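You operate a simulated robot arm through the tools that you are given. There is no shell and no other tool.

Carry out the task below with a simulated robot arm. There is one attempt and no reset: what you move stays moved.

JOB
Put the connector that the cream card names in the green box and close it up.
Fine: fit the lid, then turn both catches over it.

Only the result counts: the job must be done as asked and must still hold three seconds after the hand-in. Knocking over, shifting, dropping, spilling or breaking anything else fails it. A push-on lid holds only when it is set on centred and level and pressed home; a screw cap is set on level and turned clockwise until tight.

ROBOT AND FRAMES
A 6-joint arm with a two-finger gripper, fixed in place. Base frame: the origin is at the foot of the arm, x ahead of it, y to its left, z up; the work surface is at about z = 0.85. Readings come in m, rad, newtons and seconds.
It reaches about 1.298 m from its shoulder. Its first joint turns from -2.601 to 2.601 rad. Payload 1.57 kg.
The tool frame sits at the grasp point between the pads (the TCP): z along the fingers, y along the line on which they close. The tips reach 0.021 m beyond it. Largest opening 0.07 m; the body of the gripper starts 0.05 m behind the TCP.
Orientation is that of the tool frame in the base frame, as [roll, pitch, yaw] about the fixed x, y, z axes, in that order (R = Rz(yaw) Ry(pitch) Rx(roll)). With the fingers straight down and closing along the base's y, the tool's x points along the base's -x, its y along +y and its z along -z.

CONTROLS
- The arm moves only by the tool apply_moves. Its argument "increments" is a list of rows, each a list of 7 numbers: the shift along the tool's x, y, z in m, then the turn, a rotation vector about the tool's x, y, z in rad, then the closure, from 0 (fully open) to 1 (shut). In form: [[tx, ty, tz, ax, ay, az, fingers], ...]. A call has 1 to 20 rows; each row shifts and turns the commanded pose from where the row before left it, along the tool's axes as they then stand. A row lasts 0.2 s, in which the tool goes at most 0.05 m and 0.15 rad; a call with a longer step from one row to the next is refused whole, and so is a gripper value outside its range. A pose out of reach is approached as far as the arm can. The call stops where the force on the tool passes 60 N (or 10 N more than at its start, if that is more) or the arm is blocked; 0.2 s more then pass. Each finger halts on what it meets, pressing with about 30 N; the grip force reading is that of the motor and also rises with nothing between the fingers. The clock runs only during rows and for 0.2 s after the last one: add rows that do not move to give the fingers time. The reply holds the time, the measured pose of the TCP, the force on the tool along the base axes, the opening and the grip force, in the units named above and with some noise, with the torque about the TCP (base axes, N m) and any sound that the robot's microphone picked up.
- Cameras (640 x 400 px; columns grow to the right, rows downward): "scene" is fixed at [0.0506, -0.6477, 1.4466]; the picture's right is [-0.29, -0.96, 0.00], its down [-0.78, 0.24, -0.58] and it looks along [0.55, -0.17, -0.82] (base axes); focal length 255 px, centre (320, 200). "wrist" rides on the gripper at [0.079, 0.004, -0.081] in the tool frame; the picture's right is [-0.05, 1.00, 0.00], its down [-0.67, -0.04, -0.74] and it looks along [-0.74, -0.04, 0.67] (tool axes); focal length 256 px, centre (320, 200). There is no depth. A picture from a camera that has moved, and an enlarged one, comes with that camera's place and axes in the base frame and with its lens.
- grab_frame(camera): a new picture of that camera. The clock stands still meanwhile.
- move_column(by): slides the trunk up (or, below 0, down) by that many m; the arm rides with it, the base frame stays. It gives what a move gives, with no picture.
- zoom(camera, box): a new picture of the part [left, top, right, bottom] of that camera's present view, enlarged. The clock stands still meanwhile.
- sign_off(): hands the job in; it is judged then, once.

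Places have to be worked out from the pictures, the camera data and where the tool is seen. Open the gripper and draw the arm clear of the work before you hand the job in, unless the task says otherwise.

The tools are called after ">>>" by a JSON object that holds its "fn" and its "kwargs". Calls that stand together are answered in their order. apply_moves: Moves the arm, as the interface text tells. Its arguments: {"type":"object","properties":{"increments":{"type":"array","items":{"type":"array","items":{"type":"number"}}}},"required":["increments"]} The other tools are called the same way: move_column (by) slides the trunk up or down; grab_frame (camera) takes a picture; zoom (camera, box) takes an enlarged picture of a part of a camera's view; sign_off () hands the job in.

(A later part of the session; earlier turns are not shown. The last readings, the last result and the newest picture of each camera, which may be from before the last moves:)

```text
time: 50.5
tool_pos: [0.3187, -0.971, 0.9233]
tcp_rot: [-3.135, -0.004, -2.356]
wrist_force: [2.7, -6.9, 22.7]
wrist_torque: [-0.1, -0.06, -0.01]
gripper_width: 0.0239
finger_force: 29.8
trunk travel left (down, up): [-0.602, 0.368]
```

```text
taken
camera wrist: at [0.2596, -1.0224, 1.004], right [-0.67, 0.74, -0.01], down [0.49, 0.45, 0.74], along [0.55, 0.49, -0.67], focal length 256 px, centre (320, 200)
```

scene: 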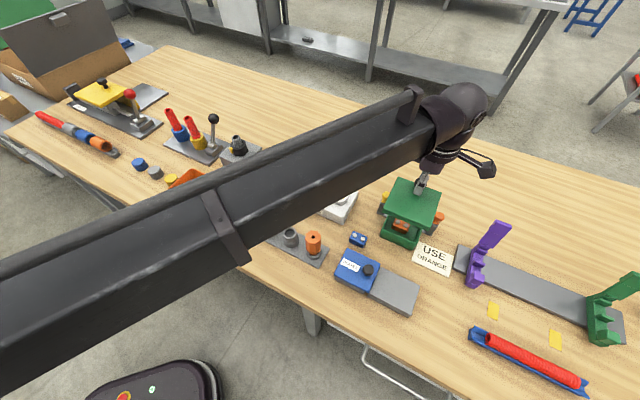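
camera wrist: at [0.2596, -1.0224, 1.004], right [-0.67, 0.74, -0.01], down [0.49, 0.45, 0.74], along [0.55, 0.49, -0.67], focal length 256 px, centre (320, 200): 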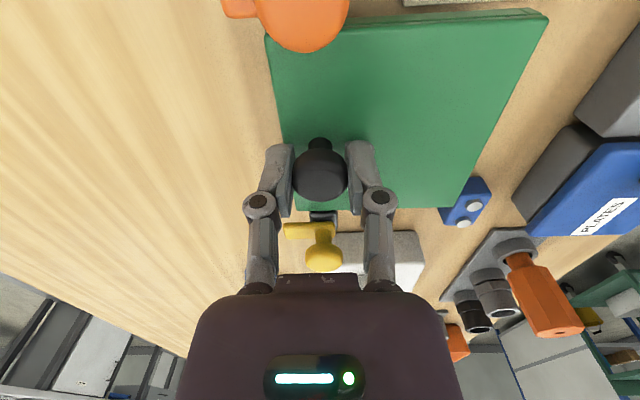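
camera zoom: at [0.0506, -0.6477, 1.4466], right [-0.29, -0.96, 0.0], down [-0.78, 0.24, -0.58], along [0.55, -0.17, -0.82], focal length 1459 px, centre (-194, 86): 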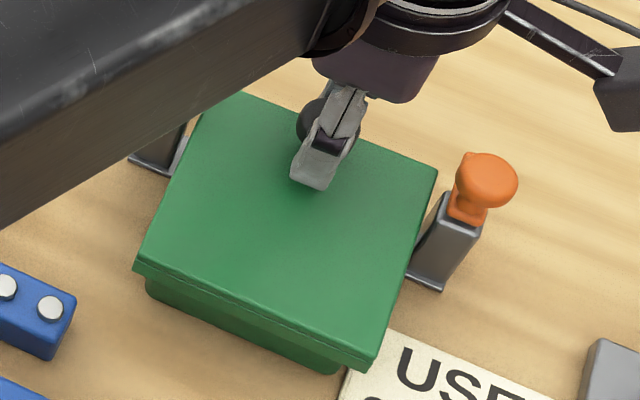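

The fit checks out independently of camera scale. The skirt bottom is 0.0297 m above the table (0.9235 − 0.8938), while the rim is about 0.038 m above the table. So the skirt is about 8 mm down around the box and the lid plate is on the rim. I'll unload 3 mm and release the knob.

>>> {"fn": "move_column", "kwargs": {"by": 0.002}}

>>> {"fn": "apply_moves", "kwargs": {"increments": [[0, 0, 0, 0, 0, 0, 0.6], [0, 0, 0, 0, 0, 0, 0.45], [0, 0, 0, 0, 0, 0, 0.3], [0, 0, 0, 0, 0, 0, 0.2], [0, 0, 0, 0, 0, 0, 0.2]]}}

>>> {"fn": "zoom", "kwargs": {"camera": "scene", "box": [370, 185, 450, 255]}}

```text
time: 51.0
tool_pos: [0.3198, -0.9694, 0.9224]
tcp_rot: [-3.14, -0.001, -2.356]
wrist_force: [0.7, 1.4, 0.5]
wrist_torque: [-0.07, -0.01, -0.02]
gripper_width: 0.024
finger_force: 30.2
trunk travel left (down, up): [-0.604, 0.366]
```

```text
time: 52.2
tool_pos: [0.3198, -0.9715, 0.9236]
tcp_rot: [-3.14, -0.002, -2.358]
wrist_force: [-0.8, 1.1, -0.7]
wrist_torque: [-0.03, 0.0, 0.02]
gripper_width: 0.0561
finger_force: 0.0
trunk travel left (down, up): [-0.604, 0.366]
```

```text
5.71 times, centred on (410, 220) of scene
camera zoom: at [0.0506, -0.6477, 1.4466], right [-0.29, -0.96, 0.0], down [-0.78, 0.24, -0.58], along [0.55, -0.17, -0.82], focal length 1459 px, centre (-194, 86)
```

zoom: 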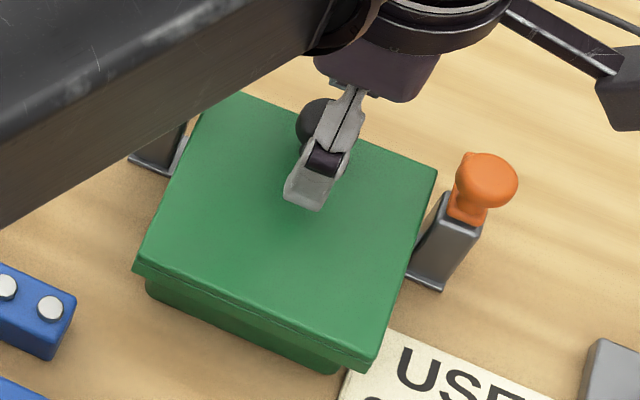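

Released, and the lid hasn't moved. I'll raise the hand 10 cm and inspect.

>>> {"fn": "move_column", "kwargs": {"by": 0.11}}

>>> {"fn": "grab_frame", "kwargs": {"camera": "wrist"}}

>>> {"fn": "zoom", "kwargs": {"camera": "scene", "box": [370, 185, 450, 255]}}

```text
time: 53.6
tool_pos: [0.3205, -0.9721, 1.0321]
tcp_rot: [3.141, -0.001, -2.357]
wrist_force: [-0.6, -0.6, 0.0]
wrist_torque: [0.0, 0.0, -0.01]
gripper_width: 0.056
finger_force: 0.0
trunk travel left (down, up): [-0.714, 0.256]
```

```text
taken
camera wrist: at [0.2597, -1.0232, 1.1139], right [-0.67, 0.74, 0.0], down [0.5, 0.45, 0.74], along [0.55, 0.5, -0.67], focal length 256 px, centre (320, 200)
```

wrist: 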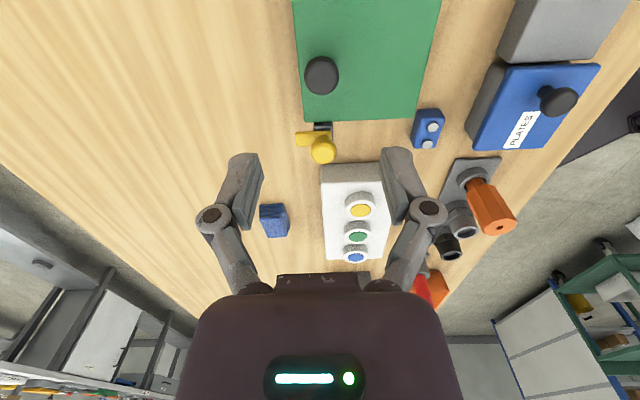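

```text
5.71 times, centred on (410, 220) of scene
camera zoom: at [0.0506, -0.6477, 1.4466], right [-0.29, -0.96, 0.0], down [-0.78, 0.24, -0.58], along [0.55, -0.17, -0.82], focal length 1459 px, centre (-194, 86)
```

zoom: 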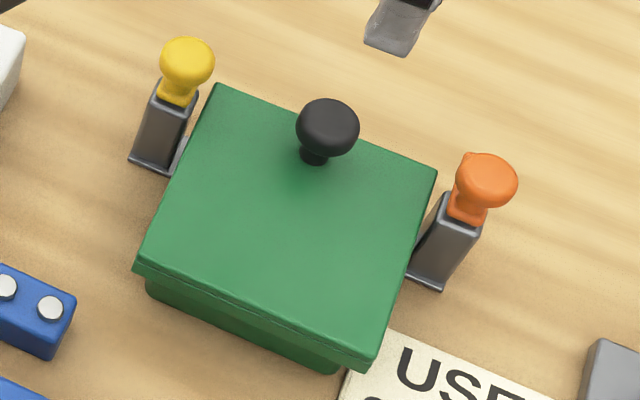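

The lid sits on the box, apparently level and between the two posts. I'll back the camera up to see the whole lid and both catches.

>>> {"fn": "apply_moves", "kwargs": {"increments": [[0.03, 0.016, 0, 0, 0, 0, 0.5], [0.03, 0.016, 0, 0, 0, 0, 0.8], [0.015, 0, 0, 0, 0, 0, 1.0], [0, 0, 0, 0, 0, 0, 1.0], [0, 0, 0, 0, 0, 0, 1.0]]}}

>>> {"fn": "grab_frame", "kwargs": {"camera": "wrist"}}

>>> {"fn": "zoom", "kwargs": {"camera": "wrist", "box": [220, 10, 420, 150]}}

>>> {"fn": "zoom", "kwargs": {"camera": "scene", "box": [370, 185, 450, 255]}}

```text
time: 54.8
tool_pos: [0.2445, -1.0015, 1.0322]
tcp_rot: [-3.139, -0.002, -2.357]
wrist_force: [0.4, 0.2, -0.3]
wrist_torque: [0.0, -0.01, 0.0]
gripper_width: 0.0
finger_force: 29.0
trunk travel left (down, up): [-0.714, 0.256]
```

```text
taken
camera wrist: at [0.1846, -1.0544, 1.114], right [-0.67, 0.74, 0.0], down [0.5, 0.45, 0.74], along [0.55, 0.5, -0.67], focal length 256 px, centre (320, 200)
```

wrist: 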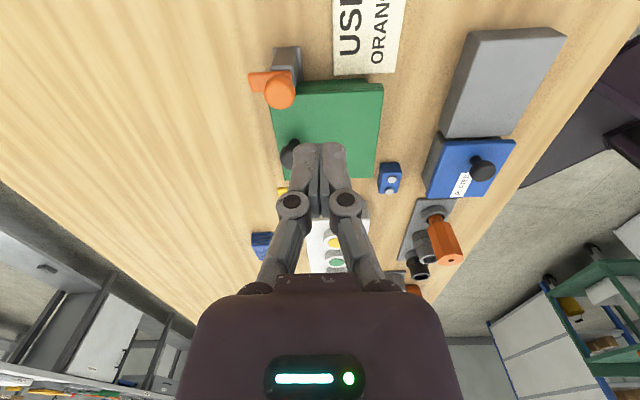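

```text
2.86 times, centred on (320, 80) of wrist
camera zoom: at [0.1846, -1.0544, 1.114], right [-0.67, 0.74, 0.0], down [0.5, 0.45, 0.74], along [0.55, 0.5, -0.67], focal length 731 px, centre (320, 543)
```

zoom: 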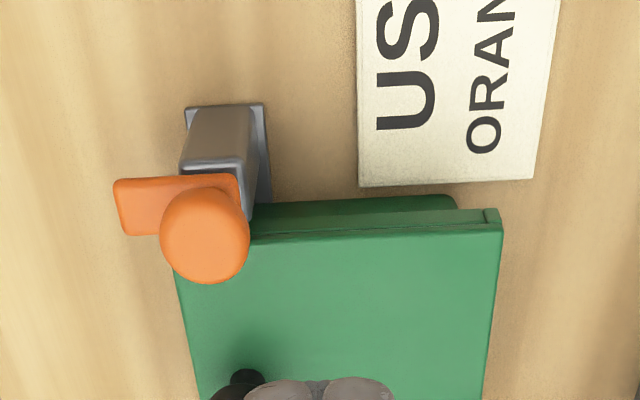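

```text
5.71 times, centred on (410, 220) of scene
camera zoom: at [0.0506, -0.6477, 1.4466], right [-0.29, -0.96, 0.0], down [-0.78, 0.24, -0.58], along [0.55, -0.17, -0.82], focal length 1459 px, centre (-194, 86)
```

zoom: 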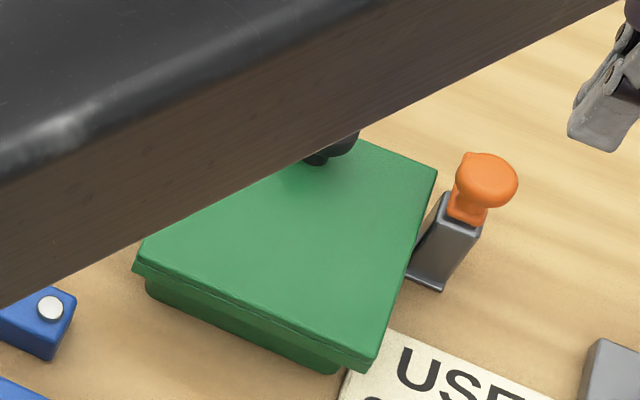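

The lid sits within about 1.5 mm of centre, level, with the skirt over the box. I'll press it home near its middle, on the side away from the knob, with closed fingers.

>>> {"fn": "apply_moves", "kwargs": {"increments": [[-0.03, 0.004, 0, 0, 0, 0, 1.0], [-0.03, 0.004, 0, 0, 0, 0, 1.0], [-0.0173, 0.0033, 0, 0, 0, 0, 1.0], [0, 0, 0, 0, 0, 0, 1.0], [0, 0, 0, 0, 0, 0, 1.0]]}}

>>> {"fn": "move_column", "kwargs": {"by": -0.1}}

>>> {"fn": "grab_frame", "kwargs": {"camera": "wrist"}}

>>> {"fn": "zoom", "kwargs": {"camera": "scene", "box": [370, 185, 450, 255]}}

```text
time: 56.0
tool_pos: [0.2908, -0.9396, 1.0334]
tcp_rot: [-3.141, -0.002, -2.358]
wrist_force: [1.5, -0.4, 0.1]
wrist_torque: [0.02, 0.03, 0.03]
gripper_width: 0.0002
finger_force: 28.9
trunk travel left (down, up): [-0.714, 0.256]
```

```text
time: 57.3
tool_pos: [0.2903, -0.9386, 0.9346]
tcp_rot: [-3.139, -0.001, -2.356]
wrist_force: [-1.3, 0.0, 0.3]
wrist_torque: [0.01, -0.01, -0.01]
gripper_width: 0.0
finger_force: 28.3
trunk travel left (down, up): [-0.614, 0.356]
```

```text
taken
camera wrist: at [0.2313, -0.9911, 1.0142], right [-0.67, 0.74, 0.0], down [0.5, 0.45, 0.74], along [0.55, 0.5, -0.67], focal length 256 px, centre (320, 200)
```

wrist: 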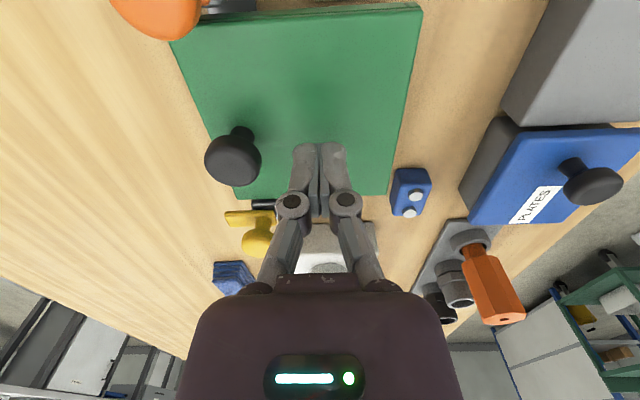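

```text
5.71 times, centred on (410, 220) of scene
camera zoom: at [0.0506, -0.6477, 1.4466], right [-0.29, -0.96, 0.0], down [-0.78, 0.24, -0.58], along [0.55, -0.17, -0.82], focal length 1459 px, centre (-194, 86)
```

zoom: 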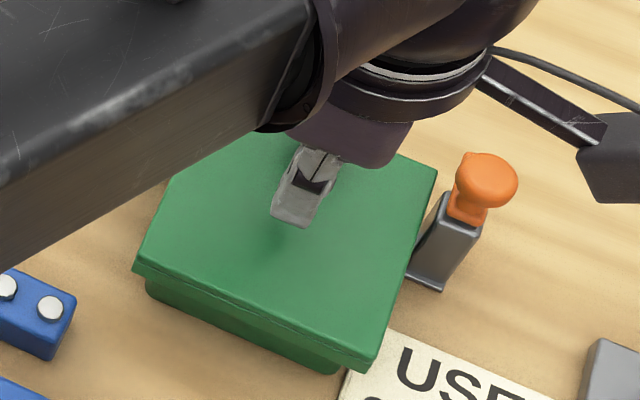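

The fingertips are about 2 cm above the lid's middle. I'll go down gradually.

>>> {"fn": "move_column", "kwargs": {"by": -0.017}}

>>> {"fn": "move_column", "kwargs": {"by": -0.005}}

>>> {"fn": "move_column", "kwargs": {"by": -0.002}}

```text
time: 58.0
tool_pos: [0.2908, -0.9389, 0.9176]
tcp_rot: [-3.14, -0.001, -2.355]
wrist_force: [0.4, -0.2, 0.7]
wrist_torque: [-0.03, 0.01, 0.02]
gripper_width: 0.0059
finger_force: 29.2
trunk travel left (down, up): [-0.597, 0.373]
```

```text
time: 58.5
tool_pos: [0.2907, -0.9378, 0.915]
tcp_rot: [-3.133, -0.006, -2.356]
wrist_force: [6.4, -18.4, 50.6]
wrist_torque: [-0.38, -0.16, 0.0]
gripper_width: 0.0058
finger_force: 28.2
trunk travel left (down, up): [-0.592, 0.378]
```

```text
time: 58.8
tool_pos: [0.2908, -0.938, 0.9151]
tcp_rot: [-3.131, -0.006, -2.354]
wrist_force: [0.9, 0.5, 43.9]
wrist_torque: [0.07, -0.07, 0.04]
gripper_width: 0.0061
finger_force: 28.3
trunk travel left (down, up): [-0.593, 0.377]
stopped: the force on the tool passed its limit at 69 N (the readings are from after the stop); the commanded pose is now the measured one
```

Pressed with about 50–69 N, and the lid top is solid at about z=0.894. I'll lift off and inspect.

>>> {"fn": "move_column", "kwargs": {"by": 0.1}}

>>> {"fn": "zoom", "kwargs": {"camera": "scene", "box": [370, 185, 450, 255]}}

>>> {"fn": "grab_frame", "kwargs": {"camera": "wrist"}}

```text
time: 60.1
tool_pos: [0.2921, -0.9407, 1.0123]
tcp_rot: [-3.135, -0.002, -2.356]
wrist_force: [-0.2, -0.3, -0.4]
wrist_torque: [0.01, -0.02, 0.03]
gripper_width: 0.0
finger_force: 28.4
trunk travel left (down, up): [-0.693, 0.277]
```

```text
5.71 times, centred on (410, 220) of scene
camera zoom: at [0.0506, -0.6477, 1.4466], right [-0.29, -0.96, 0.0], down [-0.78, 0.24, -0.58], along [0.55, -0.17, -0.82], focal length 1459 px, centre (-194, 86)
```

zoom: 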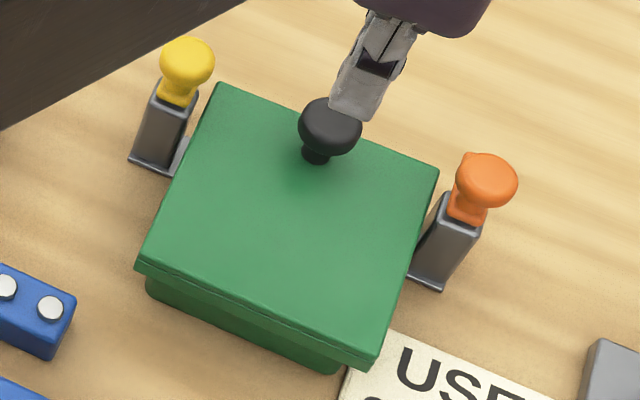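

```text
taken
camera wrist: at [0.2319, -0.993, 1.0923], right [-0.67, 0.74, -0.01], down [0.49, 0.45, 0.74], along [0.55, 0.49, -0.67], focal length 256 px, centre (320, 200)
```

wrist: 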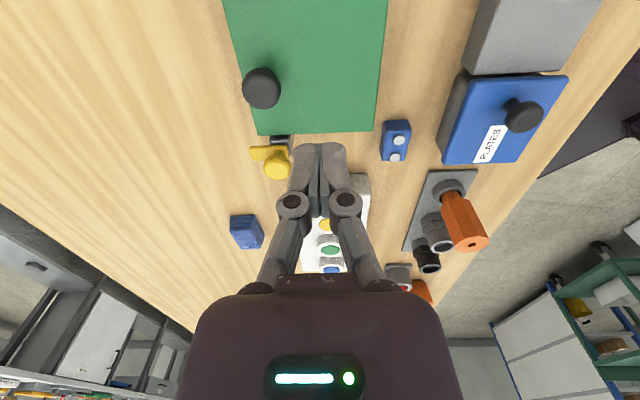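

The lid is seated. Next, the catches: the tongues are at z≈0.897–0.904 and the round heads at z≈0.913–0.927. For the orange one (pivot ≈ (0.273, -1.017)) I need a 90° counter-clockwise turn seen from above. I'll open the fingers, correct the tiny tilt, turn the hand back to 0° and move over it.

>>> {"fn": "apply_moves", "kwargs": {"increments": [[0, 0, 0, -0.0066, 0, 0.1309, 0.5], [0, 0, 0, 0, 0, 0.1309, 0.3], [0, 0, 0, 0, 0, 0.1309, 0.2], [0, 0, 0, 0, 0, 0.1309, 0.2], [0, 0, 0, 0, 0, 0.1309, 0.2], [0, 0, 0, 0, 0, 0.1309, 0.2], [0.0063, -0.0255, 0, 0, 0, 0, 0.2], [0.0063, -0.0255, 0, 0, 0, 0, 0.2], [0.0064, -0.0255, 0, 0, 0, 0, 0.2], [0, 0, 0, 0, 0, 0, 0.2], [0, 0, 0, 0, 0, 0, 0.2]]}}

>>> {"fn": "grab_frame", "kwargs": {"camera": "wrist"}}

>>> {"fn": "zoom", "kwargs": {"camera": "wrist", "box": [270, 20, 370, 120]}}

>>> {"fn": "apply_moves", "kwargs": {"increments": [[0, 0, 0, 0, 0, 0, 0.2]]}}

>>> {"fn": "apply_moves", "kwargs": {"increments": [[0, 0, 0, 0, 0, 0, 0.2]]}}

```text
time: 62.5
tool_pos: [0.2713, -1.0167, 1.0117]
tcp_rot: [-3.14, -0.003, 3.14]
wrist_force: [-0.6, 0.9, 0.0]
wrist_torque: [0.02, -0.01, 0.01]
gripper_width: 0.0558
finger_force: 0.1
trunk travel left (down, up): [-0.693, 0.277]
```

```text
taken
camera wrist: at [0.1922, -1.0129, 1.0925], right [0.05, 1.0, 0.0], down [0.67, -0.03, 0.74], along [0.74, -0.04, -0.67], focal length 256 px, centre (320, 200)
```

wrist: 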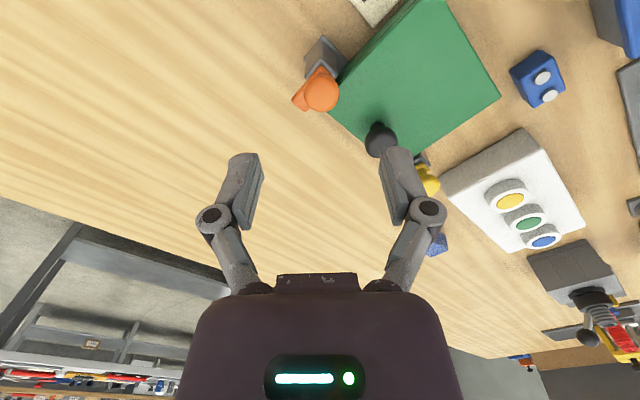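

```text
4.00 times, centred on (320, 70) of wrist
camera zoom: at [0.1922, -1.0129, 1.0925], right [0.05, 1.0, 0.0], down [0.67, -0.03, 0.74], along [0.74, -0.04, -0.67], focal length 1024 px, centre (320, 720)
```

zoom: 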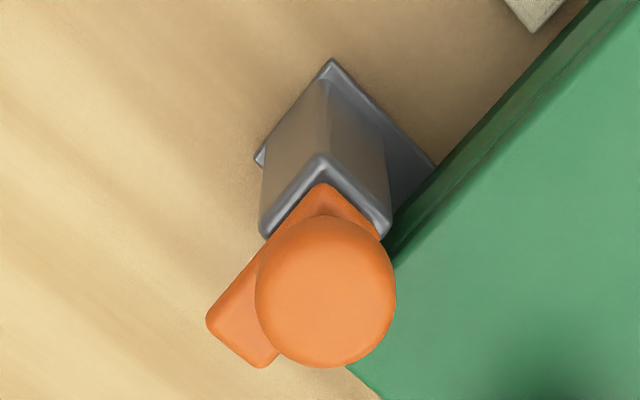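

```text
time: 63.0
tool_pos: [0.2719, -1.0183, 1.0116]
tcp_rot: [3.142, -0.002, -3.141]
wrist_force: [0.4, -0.2, -0.1]
wrist_torque: [0.01, -0.04, 0.03]
gripper_width: 0.056
finger_force: 0.0
trunk travel left (down, up): [-0.693, 0.277]
```

```text
time: 63.4
tool_pos: [0.2716, -1.0172, 1.0111]
tcp_rot: [-3.14, -0.004, -3.14]
wrist_force: [-0.1, -0.2, 0.2]
wrist_torque: [-0.01, 0.0, -0.04]
gripper_width: 0.0562
finger_force: 0.2
trunk travel left (down, up): [-0.693, 0.277]
```

The orange head is about 2 mm forward of the TCP. I'll correct for that and lower to just above it.

>>> {"fn": "apply_moves", "kwargs": {"increments": [[-0.002, 0.0005, 0, 0, 0, 0, 0.2], [0, 0, 0, 0, 0, 0, 0.2]]}}

>>> {"fn": "move_column", "kwargs": {"by": -0.056}}

>>> {"fn": "zoom", "kwargs": {"camera": "wrist", "box": [220, 80, 420, 220]}}

>>> {"fn": "zoom", "kwargs": {"camera": "scene", "box": [400, 185, 470, 245]}}

```text
time: 64.0
tool_pos: [0.2744, -1.0172, 1.0113]
tcp_rot: [-3.139, -0.004, 3.14]
wrist_force: [0.1, -1.1, -0.2]
wrist_torque: [0.01, 0.03, 0.0]
gripper_width: 0.0557
finger_force: 0.0
trunk travel left (down, up): [-0.693, 0.277]
```

```text
time: 64.9
tool_pos: [0.2733, -1.0182, 0.9544]
tcp_rot: [-3.141, -0.005, -3.141]
wrist_force: [0.6, 0.1, -0.3]
wrist_torque: [0.01, 0.01, 0.03]
gripper_width: 0.0557
finger_force: 0.0
trunk travel left (down, up): [-0.637, 0.333]
```

```text
2.86 times, centred on (320, 150) of wrist
camera zoom: at [0.1946, -1.0125, 1.0365], right [0.05, 1.0, 0.0], down [0.67, -0.03, 0.74], along [0.74, -0.04, -0.67], focal length 731 px, centre (320, 343)
```

zoom: 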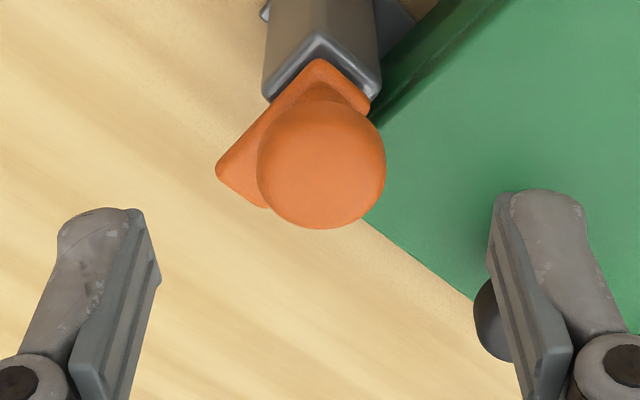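

```text
6.67 times, centred on (435, 215) of scene
camera zoom: at [0.0506, -0.6477, 1.4466], right [-0.29, -0.96, 0.0], down [-0.78, 0.24, -0.58], along [0.55, -0.17, -0.82], focal length 1702 px, centre (-447, 100)
```

zoom: 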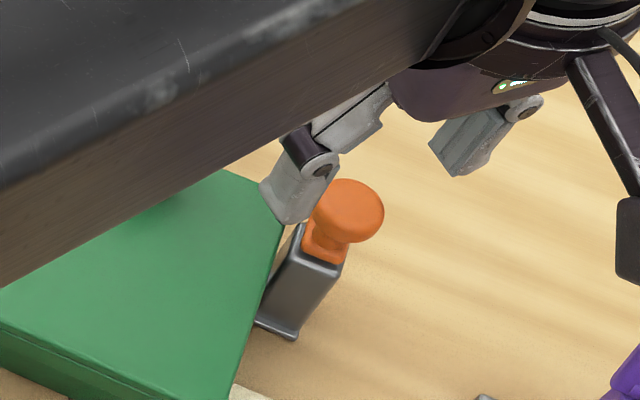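

The head is centred under the TCP. I'll lower around it so the tips are just below the head, above the tongue.

>>> {"fn": "move_column", "kwargs": {"by": -0.024}}

>>> {"fn": "zoom", "kwargs": {"camera": "wrist", "box": [220, 100, 420, 240]}}

```text
time: 65.6
tool_pos: [0.2736, -1.0179, 0.9308]
tcp_rot: [-3.138, -0.005, -3.141]
wrist_force: [-0.3, -0.4, 0.0]
wrist_torque: [0.0, -0.01, 0.0]
gripper_width: 0.056
finger_force: 0.0
trunk travel left (down, up): [-0.613, 0.357]
```

```text
2.86 times, centred on (320, 170) of wrist
camera zoom: at [0.1946, -1.0125, 1.0125], right [0.05, 1.0, 0.0], down [0.67, -0.03, 0.74], along [0.74, -0.04, -0.67], focal length 731 px, centre (320, 286)
```

zoom: 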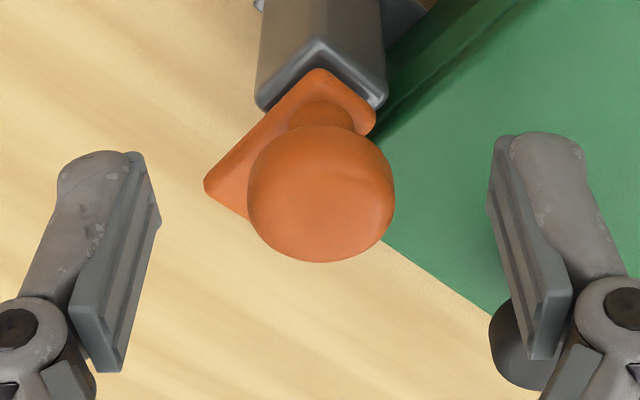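

Good centring. I'll go down 2 mm more and close on the head.

>>> {"fn": "move_column", "kwargs": {"by": -0.002}}

>>> {"fn": "apply_moves", "kwargs": {"increments": [[0, 0, 0, 0, 0, 0, 0.4], [0, 0, 0, 0, 0, 0, 0.55], [0, 0, 0, 0, 0, 0, 0.65], [0, 0, 0, 0, 0, 0, 1.0], [0, 0, 0, 0, 0, 0, 1.0], [0, 0, 0, 0, 0, 0, 1.0]]}}

>>> {"fn": "zoom", "kwargs": {"camera": "wrist", "box": [220, 100, 420, 240]}}

```text
time: 66.1
tool_pos: [0.2732, -1.017, 0.9295]
tcp_rot: [-3.139, -0.004, -3.141]
wrist_force: [0.2, -0.2, 0.3]
wrist_torque: [-0.01, -0.03, -0.02]
gripper_width: 0.056
finger_force: 0.0
trunk travel left (down, up): [-0.611, 0.359]
```

```text
time: 67.5
tool_pos: [0.2743, -1.0182, 0.9299]
tcp_rot: [-3.139, -0.003, 3.139]
wrist_force: [0.3, 3.0, -1.3]
wrist_torque: [0.06, -0.04, 0.02]
gripper_width: 0.023
finger_force: 31.6
trunk travel left (down, up): [-0.611, 0.359]
```

```text
2.86 times, centred on (320, 170) of wrist
camera zoom: at [0.1946, -1.0123, 1.0105], right [0.05, 1.0, 0.0], down [0.67, -0.03, 0.74], along [0.74, -0.04, -0.67], focal length 731 px, centre (320, 286)
```

zoom: 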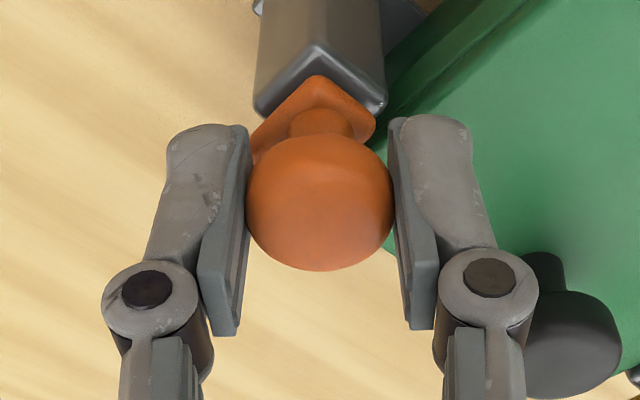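

The head is gripped at 0.023 m with little side force. I'll try a 30° counter-clockwise turn first and check that the tongue follows.

>>> {"fn": "apply_moves", "kwargs": {"increments": [[0, 0, 0, 0, 0, -0.1309, 1.0], [0, 0, 0, 0, 0, -0.1309, 1.0], [0, 0, 0, 0, 0, -0.1309, 1.0], [0, 0, 0, 0, 0, -0.1309, 1.0], [0, 0, 0, 0, 0, 0, 1.0]]}}

>>> {"fn": "grab_frame", "kwargs": {"camera": "wrist"}}

>>> {"fn": "zoom", "kwargs": {"camera": "scene", "box": [400, 185, 470, 245]}}

```text
time: 68.7
tool_pos: [0.2747, -1.0165, 0.93]
tcp_rot: [-3.141, -0.006, -2.616]
wrist_force: [-1.9, 6.8, -4.5]
wrist_torque: [0.29, -0.48, 0.03]
gripper_width: 0.023
finger_force: 31.7
trunk travel left (down, up): [-0.611, 0.359]
```

```text
taken
camera wrist: at [0.2032, -1.0525, 1.0105], right [-0.46, 0.89, 0.0], down [0.6, 0.3, 0.74], along [0.66, 0.34, -0.67], focal length 256 px, centre (320, 200)
```

wrist: 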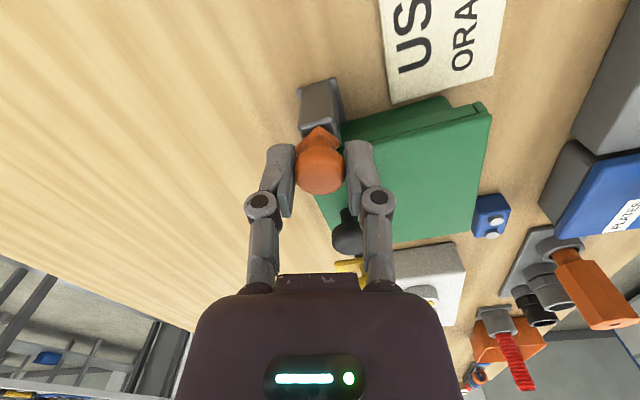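

```text
6.67 times, centred on (435, 215) of scene
camera zoom: at [0.0506, -0.6477, 1.4466], right [-0.29, -0.96, 0.0], down [-0.78, 0.24, -0.58], along [0.55, -0.17, -0.82], focal length 1702 px, centre (-447, 100)
```

zoom: 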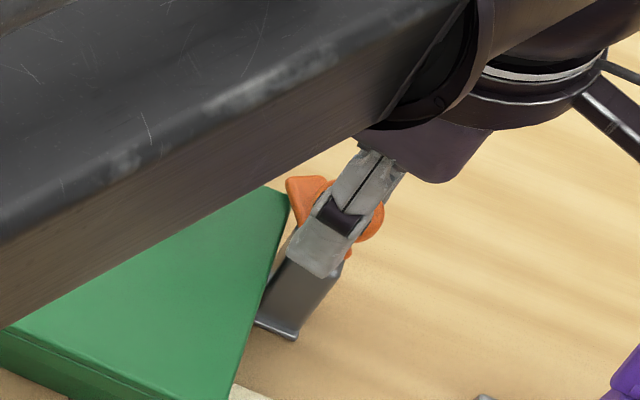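

The tongue follows the hand and is swinging toward the lid. I'll turn another 30°.

>>> {"fn": "apply_moves", "kwargs": {"increments": [[0, 0, 0, 0, 0, -0.1309, 1.0], [0, 0, 0, 0, 0, -0.1309, 1.0], [0, 0, 0, 0, 0, -0.1309, 1.0], [0, 0, 0, 0, 0, -0.1309, 1.0], [0, 0, 0, 0, 0, 0, 1.0]]}}

>>> {"fn": "zoom", "kwargs": {"camera": "scene", "box": [400, 185, 470, 245]}}

>>> {"fn": "grab_frame", "kwargs": {"camera": "wrist"}}

```text
time: 69.9
tool_pos: [0.2744, -1.0171, 0.9298]
tcp_rot: [3.141, -0.004, -2.092]
wrist_force: [-5.4, 16.1, -12.0]
wrist_torque: [-0.39, 0.37, 0.0]
gripper_width: 0.0229
finger_force: 32.1
trunk travel left (down, up): [-0.611, 0.359]
```

```text
6.67 times, centred on (435, 215) of scene
camera zoom: at [0.0506, -0.6477, 1.4466], right [-0.29, -0.96, 0.0], down [-0.78, 0.24, -0.58], along [0.55, -0.17, -0.82], focal length 1702 px, centre (-447, 100)
```

zoom: 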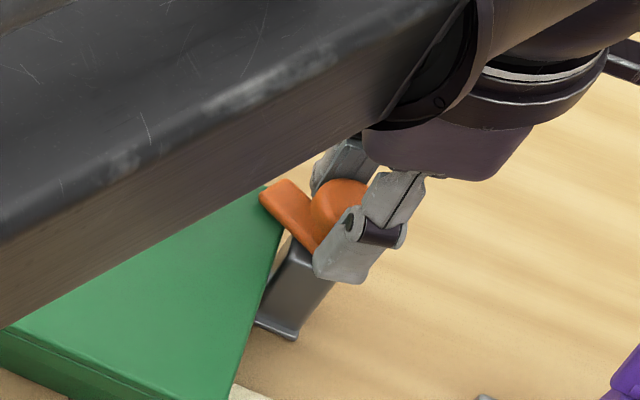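

```text
taken
camera wrist: at [0.2307, -1.083, 1.0105], right [-0.84, 0.54, 0.0], down [0.37, 0.56, 0.74], along [0.4, 0.62, -0.67], focal length 256 px, centre (320, 200)
```

wrist: 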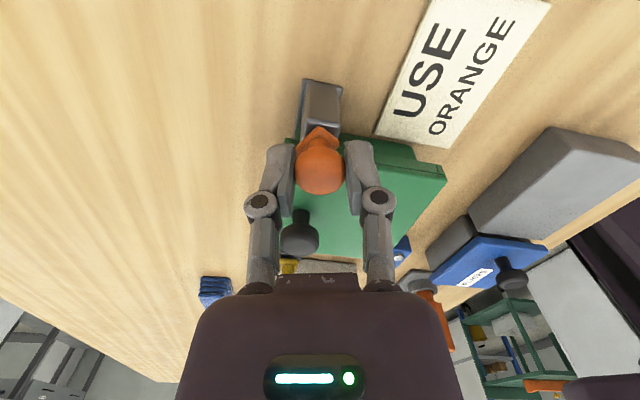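

The tongue is now over the lid's corner. There's about 17 N of side load from a slight off-centre grip, so I'll ease the hand 2 mm toward the force and re-read.

>>> {"fn": "apply_moves", "kwargs": {"increments": [[-0.0013, 0.0015, 0, 0, 0, 0, 1.0], [0, 0, 0, 0, 0, 0, 1.0]]}}

```text
time: 70.5
tool_pos: [0.2734, -1.0165, 0.9299]
tcp_rot: [3.141, -0.004, -2.093]
wrist_force: [-2.1, -2.1, 0.5]
wrist_torque: [0.85, -0.46, -0.01]
gripper_width: 0.0232
finger_force: 31.9
trunk travel left (down, up): [-0.611, 0.359]
```

The side load is relieved. I'll finish the last 30° of the turn.

>>> {"fn": "apply_moves", "kwargs": {"increments": [[0, 0, 0, 0, 0, -0.1309, 1.0], [0, 0, 0, 0, 0, -0.1309, 1.0], [0, 0, 0, 0, 0, -0.1309, 1.0], [0, 0, 0, 0, 0, -0.1309, 1.0], [0, 0, 0, 0, 0, 0, 1.0]]}}

>>> {"fn": "zoom", "kwargs": {"camera": "scene", "box": [400, 185, 470, 245]}}

>>> {"fn": "grab_frame", "kwargs": {"camera": "wrist"}}

```text
time: 71.7
tool_pos: [0.2732, -1.0177, 0.929]
tcp_rot: [3.14, -0.004, -1.569]
wrist_force: [2.0, -20.3, 13.2]
wrist_torque: [-0.44, -0.01, -0.01]
gripper_width: 0.0229
finger_force: 32.4
trunk travel left (down, up): [-0.611, 0.359]
```

```text
6.67 times, centred on (435, 215) of scene
camera zoom: at [0.0506, -0.6477, 1.4466], right [-0.29, -0.96, 0.0], down [-0.78, 0.24, -0.58], along [0.55, -0.17, -0.82], focal length 1702 px, centre (-447, 100)
```

zoom: 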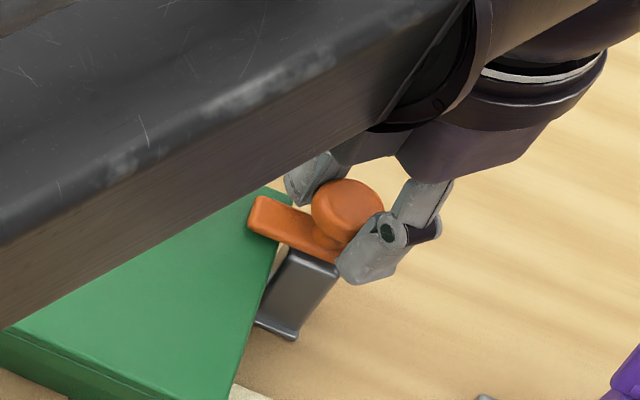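

```text
taken
camera wrist: at [0.2695, -1.0952, 1.0106], right [-1.0, 0.05, 0.0], down [0.04, 0.67, 0.74], along [0.04, 0.74, -0.67], focal length 256 px, centre (320, 200)
```

wrist: 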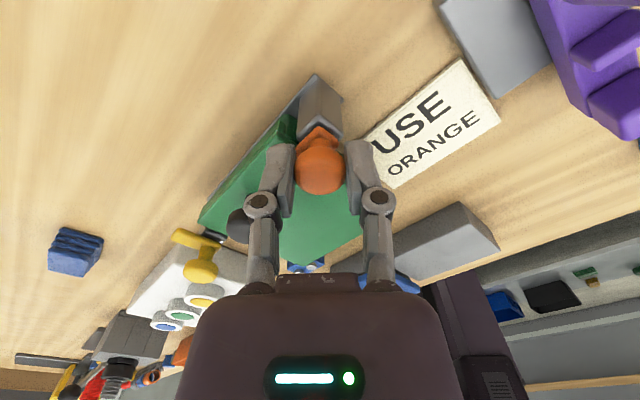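

The tongue now points straight over the lid. I'll relieve the 20 N side load and release the head.

>>> {"fn": "apply_moves", "kwargs": {"increments": [[0.002, 0, 0, 0, 0, 0, 1.0], [0, 0, 0, 0, 0, 0, 1.0]]}}

>>> {"fn": "apply_moves", "kwargs": {"increments": [[0, 0, 0, 0, 0, 0, 0.6], [0, 0, 0, 0, 0, 0, 0.4], [0, 0, 0, 0, 0, 0, 0.2], [0, 0, 0, 0, 0, 0, 0.2]]}}

>>> {"fn": "move_column", "kwargs": {"by": 0.08}}

>>> {"fn": "grab_frame", "kwargs": {"camera": "wrist"}}

>>> {"fn": "zoom", "kwargs": {"camera": "scene", "box": [370, 185, 450, 255]}}

```text
time: 72.3
tool_pos: [0.2746, -1.0172, 0.9293]
tcp_rot: [3.138, -0.003, -1.569]
wrist_force: [1.4, -8.8, 5.2]
wrist_torque: [-0.91, -0.03, -0.01]
gripper_width: 0.0231
finger_force: 32.6
trunk travel left (down, up): [-0.611, 0.359]
```

```text
time: 73.3
tool_pos: [0.2734, -1.0172, 0.9294]
tcp_rot: [3.139, -0.002, -1.572]
wrist_force: [0.3, -0.5, 0.1]
wrist_torque: [-0.02, 0.02, 0.03]
gripper_width: 0.056
finger_force: 0.1
trunk travel left (down, up): [-0.611, 0.359]
```

```text
time: 74.5
tool_pos: [0.2744, -1.0178, 1.0104]
tcp_rot: [3.138, -0.001, -1.571]
wrist_force: [0.6, -0.5, 0.0]
wrist_torque: [-0.01, 0.02, -0.02]
gripper_width: 0.0563
finger_force: 0.1
trunk travel left (down, up): [-0.691, 0.279]
```

```text
taken
camera wrist: at [0.2694, -1.0959, 1.0903], right [-1.0, 0.05, 0.0], down [0.04, 0.67, 0.74], along [0.04, 0.74, -0.67], focal length 256 px, centre (320, 200)
```

wrist: 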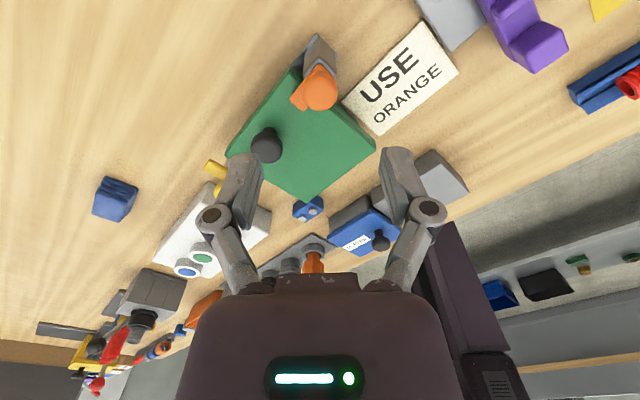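

```text
5.71 times, centred on (410, 220) of scene
camera zoom: at [0.0506, -0.6477, 1.4466], right [-0.29, -0.96, 0.0], down [-0.78, 0.24, -0.58], along [0.55, -0.17, -0.82], focal length 1459 px, centre (-194, 86)
```

zoom: 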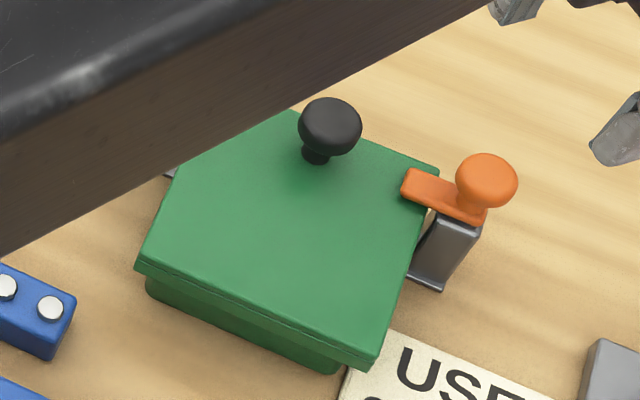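

The orange catch is over the lid. Now the yellow one: its pivot is at about (0.3686, -0.9215) and it needs a clockwise turn. I'll move there at this height and take a look.

>>> {"fn": "apply_moves", "kwargs": {"increments": [[-0.024, -0.02365, 0, 0, 0, 0, 0.2], [-0.024, -0.02365, 0, 0, 0, 0, 0.2], [-0.024, -0.02365, 0, 0, 0, 0, 0.2], [-0.024, -0.02365, 0, 0, 0, 0, 0.2], [0, 0, 0, 0, 0, 0, 0.2], [0, 0, 0, 0, 0, 0, 0.2]]}}

>>> {"fn": "grab_frame", "kwargs": {"camera": "wrist"}}

>>> {"fn": "zoom", "kwargs": {"camera": "wrist", "box": [270, 20, 370, 120]}}

>>> {"fn": "apply_moves", "kwargs": {"increments": [[0, 0, 0, 0, 0, 0, 0.2]]}}

>>> {"fn": "apply_moves", "kwargs": {"increments": [[0, 0, 0, 0, 0, 0, 0.2]]}}

```text
time: 75.9
tool_pos: [0.3677, -0.9203, 1.0089]
tcp_rot: [3.137, -0.001, -1.57]
wrist_force: [0.2, -0.3, 0.5]
wrist_torque: [0.01, 0.0, -0.04]
gripper_width: 0.056
finger_force: 0.1
trunk travel left (down, up): [-0.691, 0.279]
```

```text
taken
camera wrist: at [0.3632, -0.9989, 1.0904], right [-1.0, 0.05, 0.0], down [0.04, 0.67, 0.74], along [0.04, 0.74, -0.67], focal length 256 px, centre (320, 200)
```

wrist: 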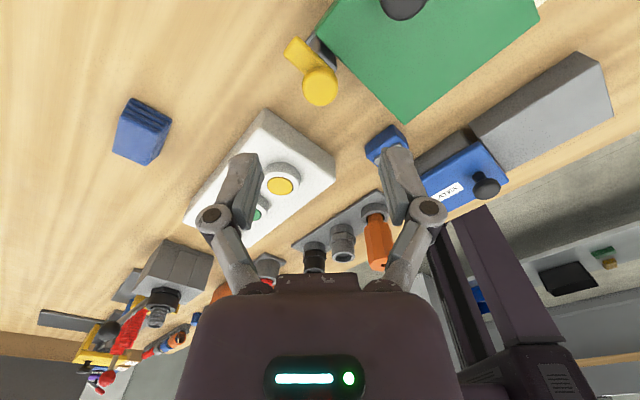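

```text
4.00 times, centred on (320, 70) of wrist
camera zoom: at [0.3632, -0.9989, 1.0904], right [-1.0, 0.05, 0.0], down [0.04, 0.67, 0.74], along [0.04, 0.74, -0.67], focal length 1024 px, centre (320, 720)
```

zoom: 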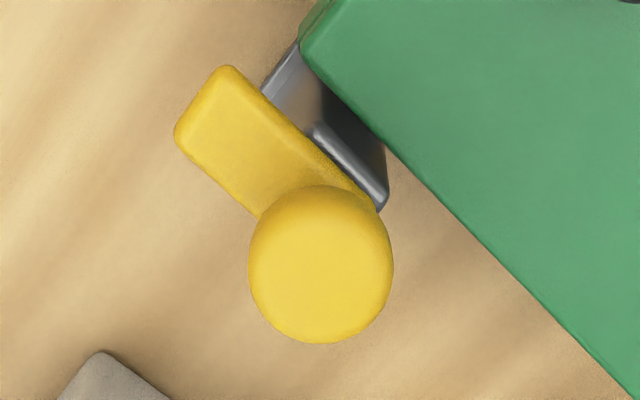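

```text
time: 76.3
tool_pos: [0.3677, -0.9208, 1.0087]
tcp_rot: [3.137, -0.001, -1.571]
wrist_force: [0.3, -0.8, -0.2]
wrist_torque: [-0.02, 0.0, 0.0]
gripper_width: 0.0561
finger_force: 0.1
trunk travel left (down, up): [-0.691, 0.279]
```

```text
time: 76.7
tool_pos: [0.3673, -0.9205, 1.0096]
tcp_rot: [3.138, -0.003, -1.571]
wrist_force: [0.8, -0.1, 0.0]
wrist_torque: [-0.01, -0.01, 0.02]
gripper_width: 0.0562
finger_force: 0.1
trunk travel left (down, up): [-0.691, 0.279]
```

The yellow head is about 2.5–3 mm behind the TCP. I'll correct for that, fix the tiny tilt, and lower to just above it.

>>> {"fn": "apply_moves", "kwargs": {"increments": [[0.0027, 0, 0, 0.004, 0, 0, 0.2], [0, 0, 0, 0, 0, 0, 0.2]]}}

>>> {"fn": "move_column", "kwargs": {"by": -0.055}}

>>> {"fn": "zoom", "kwargs": {"camera": "wrist", "box": [220, 80, 420, 220]}}

>>> {"fn": "apply_moves", "kwargs": {"increments": [[0, 0, 0, 0, 0, 0, 0.2]]}}

```text
time: 77.3
tool_pos: [0.3678, -0.9228, 1.0093]
tcp_rot: [-3.141, -0.001, -1.571]
wrist_force: [0.0, 0.2, -0.2]
wrist_torque: [-0.02, 0.0, 0.01]
gripper_width: 0.0558
finger_force: 0.0
trunk travel left (down, up): [-0.691, 0.279]
```

```text
time: 78.3
tool_pos: [0.368, -0.9237, 0.9536]
tcp_rot: [-3.141, -0.003, -1.57]
wrist_force: [0.3, -0.9, 0.5]
wrist_torque: [0.02, -0.04, 0.02]
gripper_width: 0.0561
finger_force: 0.2
trunk travel left (down, up): [-0.636, 0.334]
```

```text
2.86 times, centred on (320, 150) of wrist
camera zoom: at [0.3627, -1.0016, 1.0355], right [-1.0, 0.05, 0.0], down [0.03, 0.67, 0.74], along [0.04, 0.74, -0.67], focal length 731 px, centre (320, 343)
```

zoom: 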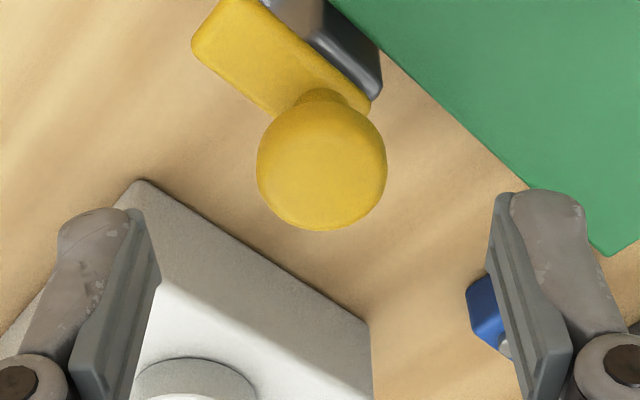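

```text
time: 78.7
tool_pos: [0.3682, -0.9216, 0.9552]
tcp_rot: [-3.14, -0.003, -1.57]
wrist_force: [0.5, 0.4, 0.6]
wrist_torque: [0.0, 0.0, 0.0]
gripper_width: 0.056
finger_force: 0.2
trunk travel left (down, up): [-0.636, 0.334]
```

The head appears at the same spot as in the orange grasp. Judging by the side loads there, I'll nudge 1 mm backward, then lower around the head.

>>> {"fn": "apply_moves", "kwargs": {"increments": [[0.001, 0, 0, 0, 0, 0, 0.2], [0, 0, 0, 0, 0, 0, 0.2]]}}

>>> {"fn": "move_column", "kwargs": {"by": -0.025}}

>>> {"fn": "zoom", "kwargs": {"camera": "wrist", "box": [220, 100, 420, 240]}}

```text
time: 79.3
tool_pos: [0.3674, -0.9239, 0.9543]
tcp_rot: [-3.141, -0.002, -1.571]
wrist_force: [0.4, -0.4, -0.2]
wrist_torque: [-0.03, -0.02, 0.03]
gripper_width: 0.0559
finger_force: 0.0
trunk travel left (down, up): [-0.636, 0.334]
```

```text
time: 80.0
tool_pos: [0.3685, -0.9247, 0.9292]
tcp_rot: [-3.141, -0.001, -1.57]
wrist_force: [0.0, 0.0, -0.8]
wrist_torque: [0.03, -0.02, 0.0]
gripper_width: 0.0562
finger_force: 0.0
trunk travel left (down, up): [-0.611, 0.359]
```

```text
2.86 times, centred on (320, 170) of wrist
camera zoom: at [0.363, -1.0027, 1.0105], right [-1.0, 0.05, 0.0], down [0.03, 0.67, 0.74], along [0.04, 0.74, -0.67], focal length 731 px, centre (320, 286)
```

zoom: 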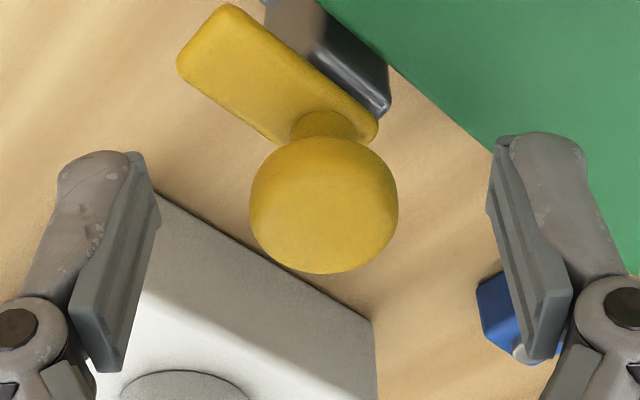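

Good. I'll close on the yellow head.

>>> {"fn": "apply_moves", "kwargs": {"increments": [[0, 0, 0, 0, 0, 0, 0.4], [0, 0, 0, 0, 0, 0, 0.55], [0, 0, 0, 0, 0, 0, 0.65], [0, 0, 0, 0, 0, 0, 1.0], [0, 0, 0, 0, 0, 0, 1.0], [0, 0, 0, 0, 0, 0, 1.0]]}}

```text
time: 81.4
tool_pos: [0.3674, -0.924, 0.9287]
tcp_rot: [-3.14, -0.001, -1.571]
wrist_force: [-3.7, 0.6, -0.7]
wrist_torque: [-0.08, 0.09, 0.0]
gripper_width: 0.0233
finger_force: 32.1
trunk travel left (down, up): [-0.611, 0.359]
```

The yellow head is gripped at 0.023 m. I'll turn clockwise 30° and check that the tongue follows.

>>> {"fn": "apply_moves", "kwargs": {"increments": [[0, 0, 0, 0, 0, 0.1309, 1.0], [0, 0, 0, 0, 0, 0.1309, 1.0], [0, 0, 0, 0, 0, 0.1309, 1.0], [0, 0, 0, 0, 0, 0.1309, 1.0], [0, 0, 0, 0, 0, 0, 1.0]]}}

>>> {"fn": "grab_frame", "kwargs": {"camera": "wrist"}}

>>> {"fn": "zoom", "kwargs": {"camera": "scene", "box": [360, 175, 440, 245]}}

```text
time: 82.6
tool_pos: [0.3666, -0.9248, 0.9292]
tcp_rot: [-3.141, -0.003, -2.096]
wrist_force: [-8.6, 2.5, -4.2]
wrist_torque: [-0.5, 0.47, 0.0]
gripper_width: 0.023
finger_force: 32.2
trunk travel left (down, up): [-0.611, 0.359]
```

```text
taken
camera wrist: at [0.323, -0.9899, 1.0104], right [-0.84, 0.55, 0.0], down [0.36, 0.56, 0.74], along [0.41, 0.62, -0.67], focal length 256 px, centre (320, 200)
```

wrist: 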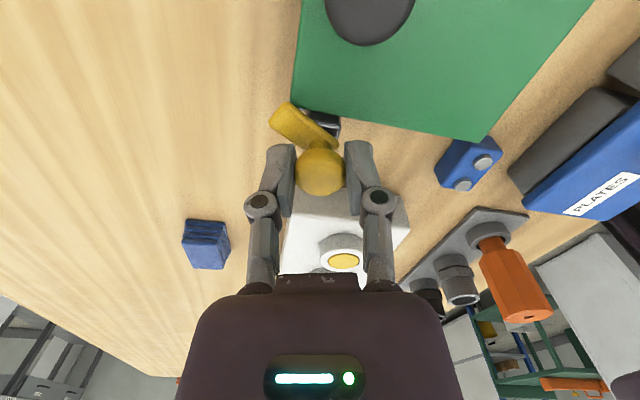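

```text
5.71 times, centred on (400, 210) of scene
camera zoom: at [0.0506, -0.6477, 1.4466], right [-0.29, -0.96, 0.0], down [-0.78, 0.24, -0.58], along [0.55, -0.17, -0.82], focal length 1459 px, centre (-137, 143)
```

zoom: 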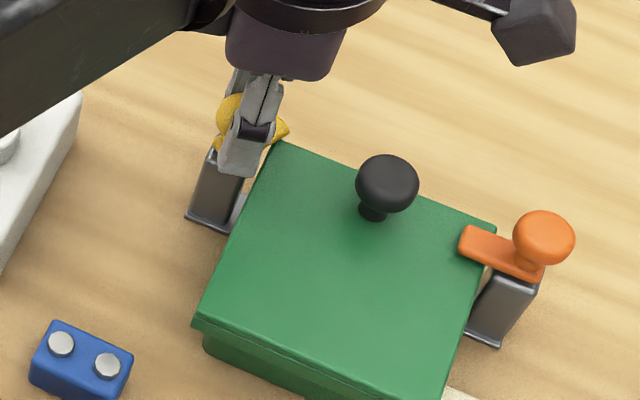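

The tongue follows and the orange catch looks right. I'll turn another 30°.

>>> {"fn": "apply_moves", "kwargs": {"increments": [[0, 0, 0, 0, 0, 0.1309, 1.0], [0, 0, 0, 0, 0, 0.1309, 1.0], [0, 0, 0, 0, 0, 0.1309, 1.0], [0, 0, 0, 0, 0, 0.1309, 1.0], [0, 0, 0, 0, 0, 0, 1.0]]}}

>>> {"fn": "zoom", "kwargs": {"camera": "scene", "box": [360, 175, 440, 245]}}

```text
time: 83.8
tool_pos: [0.3671, -0.924, 0.93]
tcp_rot: [3.141, 0.0, -2.619]
wrist_force: [-8.4, 2.9, -4.4]
wrist_torque: [-0.31, 0.75, 0.01]
gripper_width: 0.0229
finger_force: 31.9
trunk travel left (down, up): [-0.611, 0.359]
```

```text
5.71 times, centred on (400, 210) of scene
camera zoom: at [0.0506, -0.6477, 1.4466], right [-0.29, -0.96, 0.0], down [-0.78, 0.24, -0.58], along [0.55, -0.17, -0.82], focal length 1459 px, centre (-137, 143)
```

zoom: 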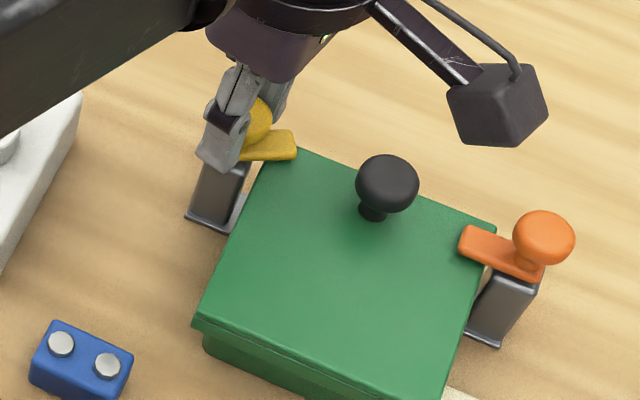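

The yellow tongue is over the lid's corner. I'll finish the last 30°.

>>> {"fn": "apply_moves", "kwargs": {"increments": [[0, 0, 0, 0, 0, 0.1309, 1.0], [0, 0, 0, 0, 0, 0.1309, 1.0], [0, 0, 0, 0, 0, 0.1309, 1.0], [0, 0, 0, 0, 0, 0.1309, 1.0], [0, 0, 0, 0, 0, 0, 1.0]]}}

>>> {"fn": "zoom", "kwargs": {"camera": "scene", "box": [360, 175, 440, 245]}}

```text
time: 85.0
tool_pos: [0.367, -0.9232, 0.9308]
tcp_rot: [-3.14, 0.002, 3.139]
wrist_force: [-11.1, 3.5, -4.3]
wrist_torque: [0.04, 0.77, 0.07]
gripper_width: 0.0234
finger_force: 32.2
trunk travel left (down, up): [-0.611, 0.359]
```

```text
5.71 times, centred on (400, 210) of scene
camera zoom: at [0.0506, -0.6477, 1.4466], right [-0.29, -0.96, 0.0], down [-0.78, 0.24, -0.58], along [0.55, -0.17, -0.82], focal length 1459 px, centre (-137, 143)
```

zoom: 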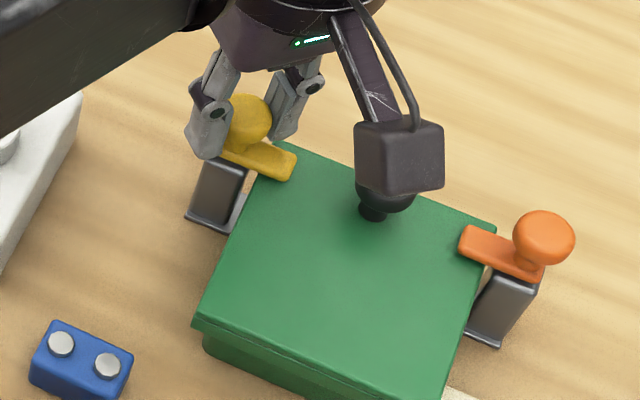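

Both tongues now lie over the lid. I'll relieve the small load, open the fingers and rise.

>>> {"fn": "apply_moves", "kwargs": {"increments": [[0.001, 0, 0, 0, 0, 0, 1.0], [0, 0, 0, 0, 0, 0, 0.6], [0, 0, 0, 0, 0, 0, 0.4], [0, 0, 0, 0, 0, 0, 0.2], [0, 0, 0, 0, 0, 0, 0.2]]}}

>>> {"fn": "move_column", "kwargs": {"by": 0.12}}

>>> {"fn": "grab_frame", "kwargs": {"camera": "scene"}}

>>> {"fn": "zoom", "kwargs": {"camera": "scene", "box": [360, 175, 450, 255]}}

```text
time: 86.2
tool_pos: [0.3669, -0.9234, 0.9281]
tcp_rot: [-3.139, 0.001, -3.141]
wrist_force: [-0.3, 1.1, -0.2]
wrist_torque: [0.01, -0.02, -0.01]
gripper_width: 0.0561
finger_force: 0.1
trunk travel left (down, up): [-0.611, 0.359]
```

```text
time: 87.7
tool_pos: [0.3656, -0.9243, 1.0497]
tcp_rot: [-3.14, 0.001, 3.141]
wrist_force: [-0.1, 0.5, 0.4]
wrist_torque: [0.05, -0.02, -0.02]
gripper_width: 0.056
finger_force: 0.0
trunk travel left (down, up): [-0.731, 0.239]
```

```text
taken
```

scene: 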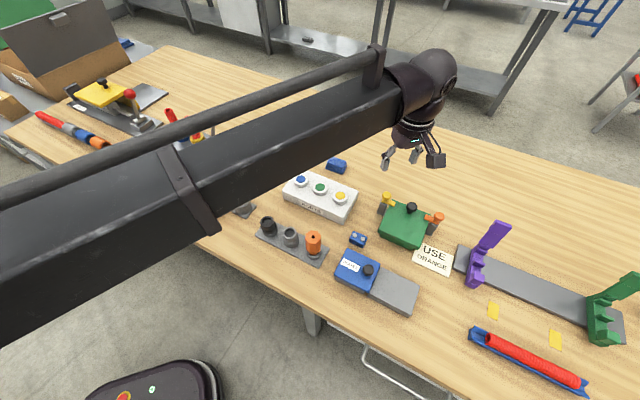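

```text
5.00 times, centred on (405, 215) of scene
camera zoom: at [0.0506, -0.6477, 1.4466], right [-0.29, -0.96, 0.0], down [-0.78, 0.24, -0.58], along [0.55, -0.17, -0.82], focal length 1276 px, centre (-105, 125)
```

zoom: 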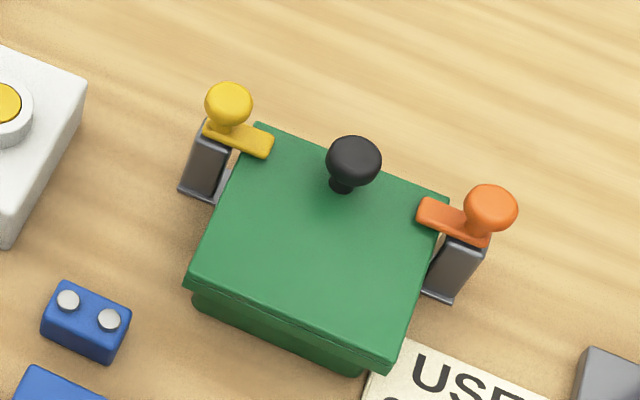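

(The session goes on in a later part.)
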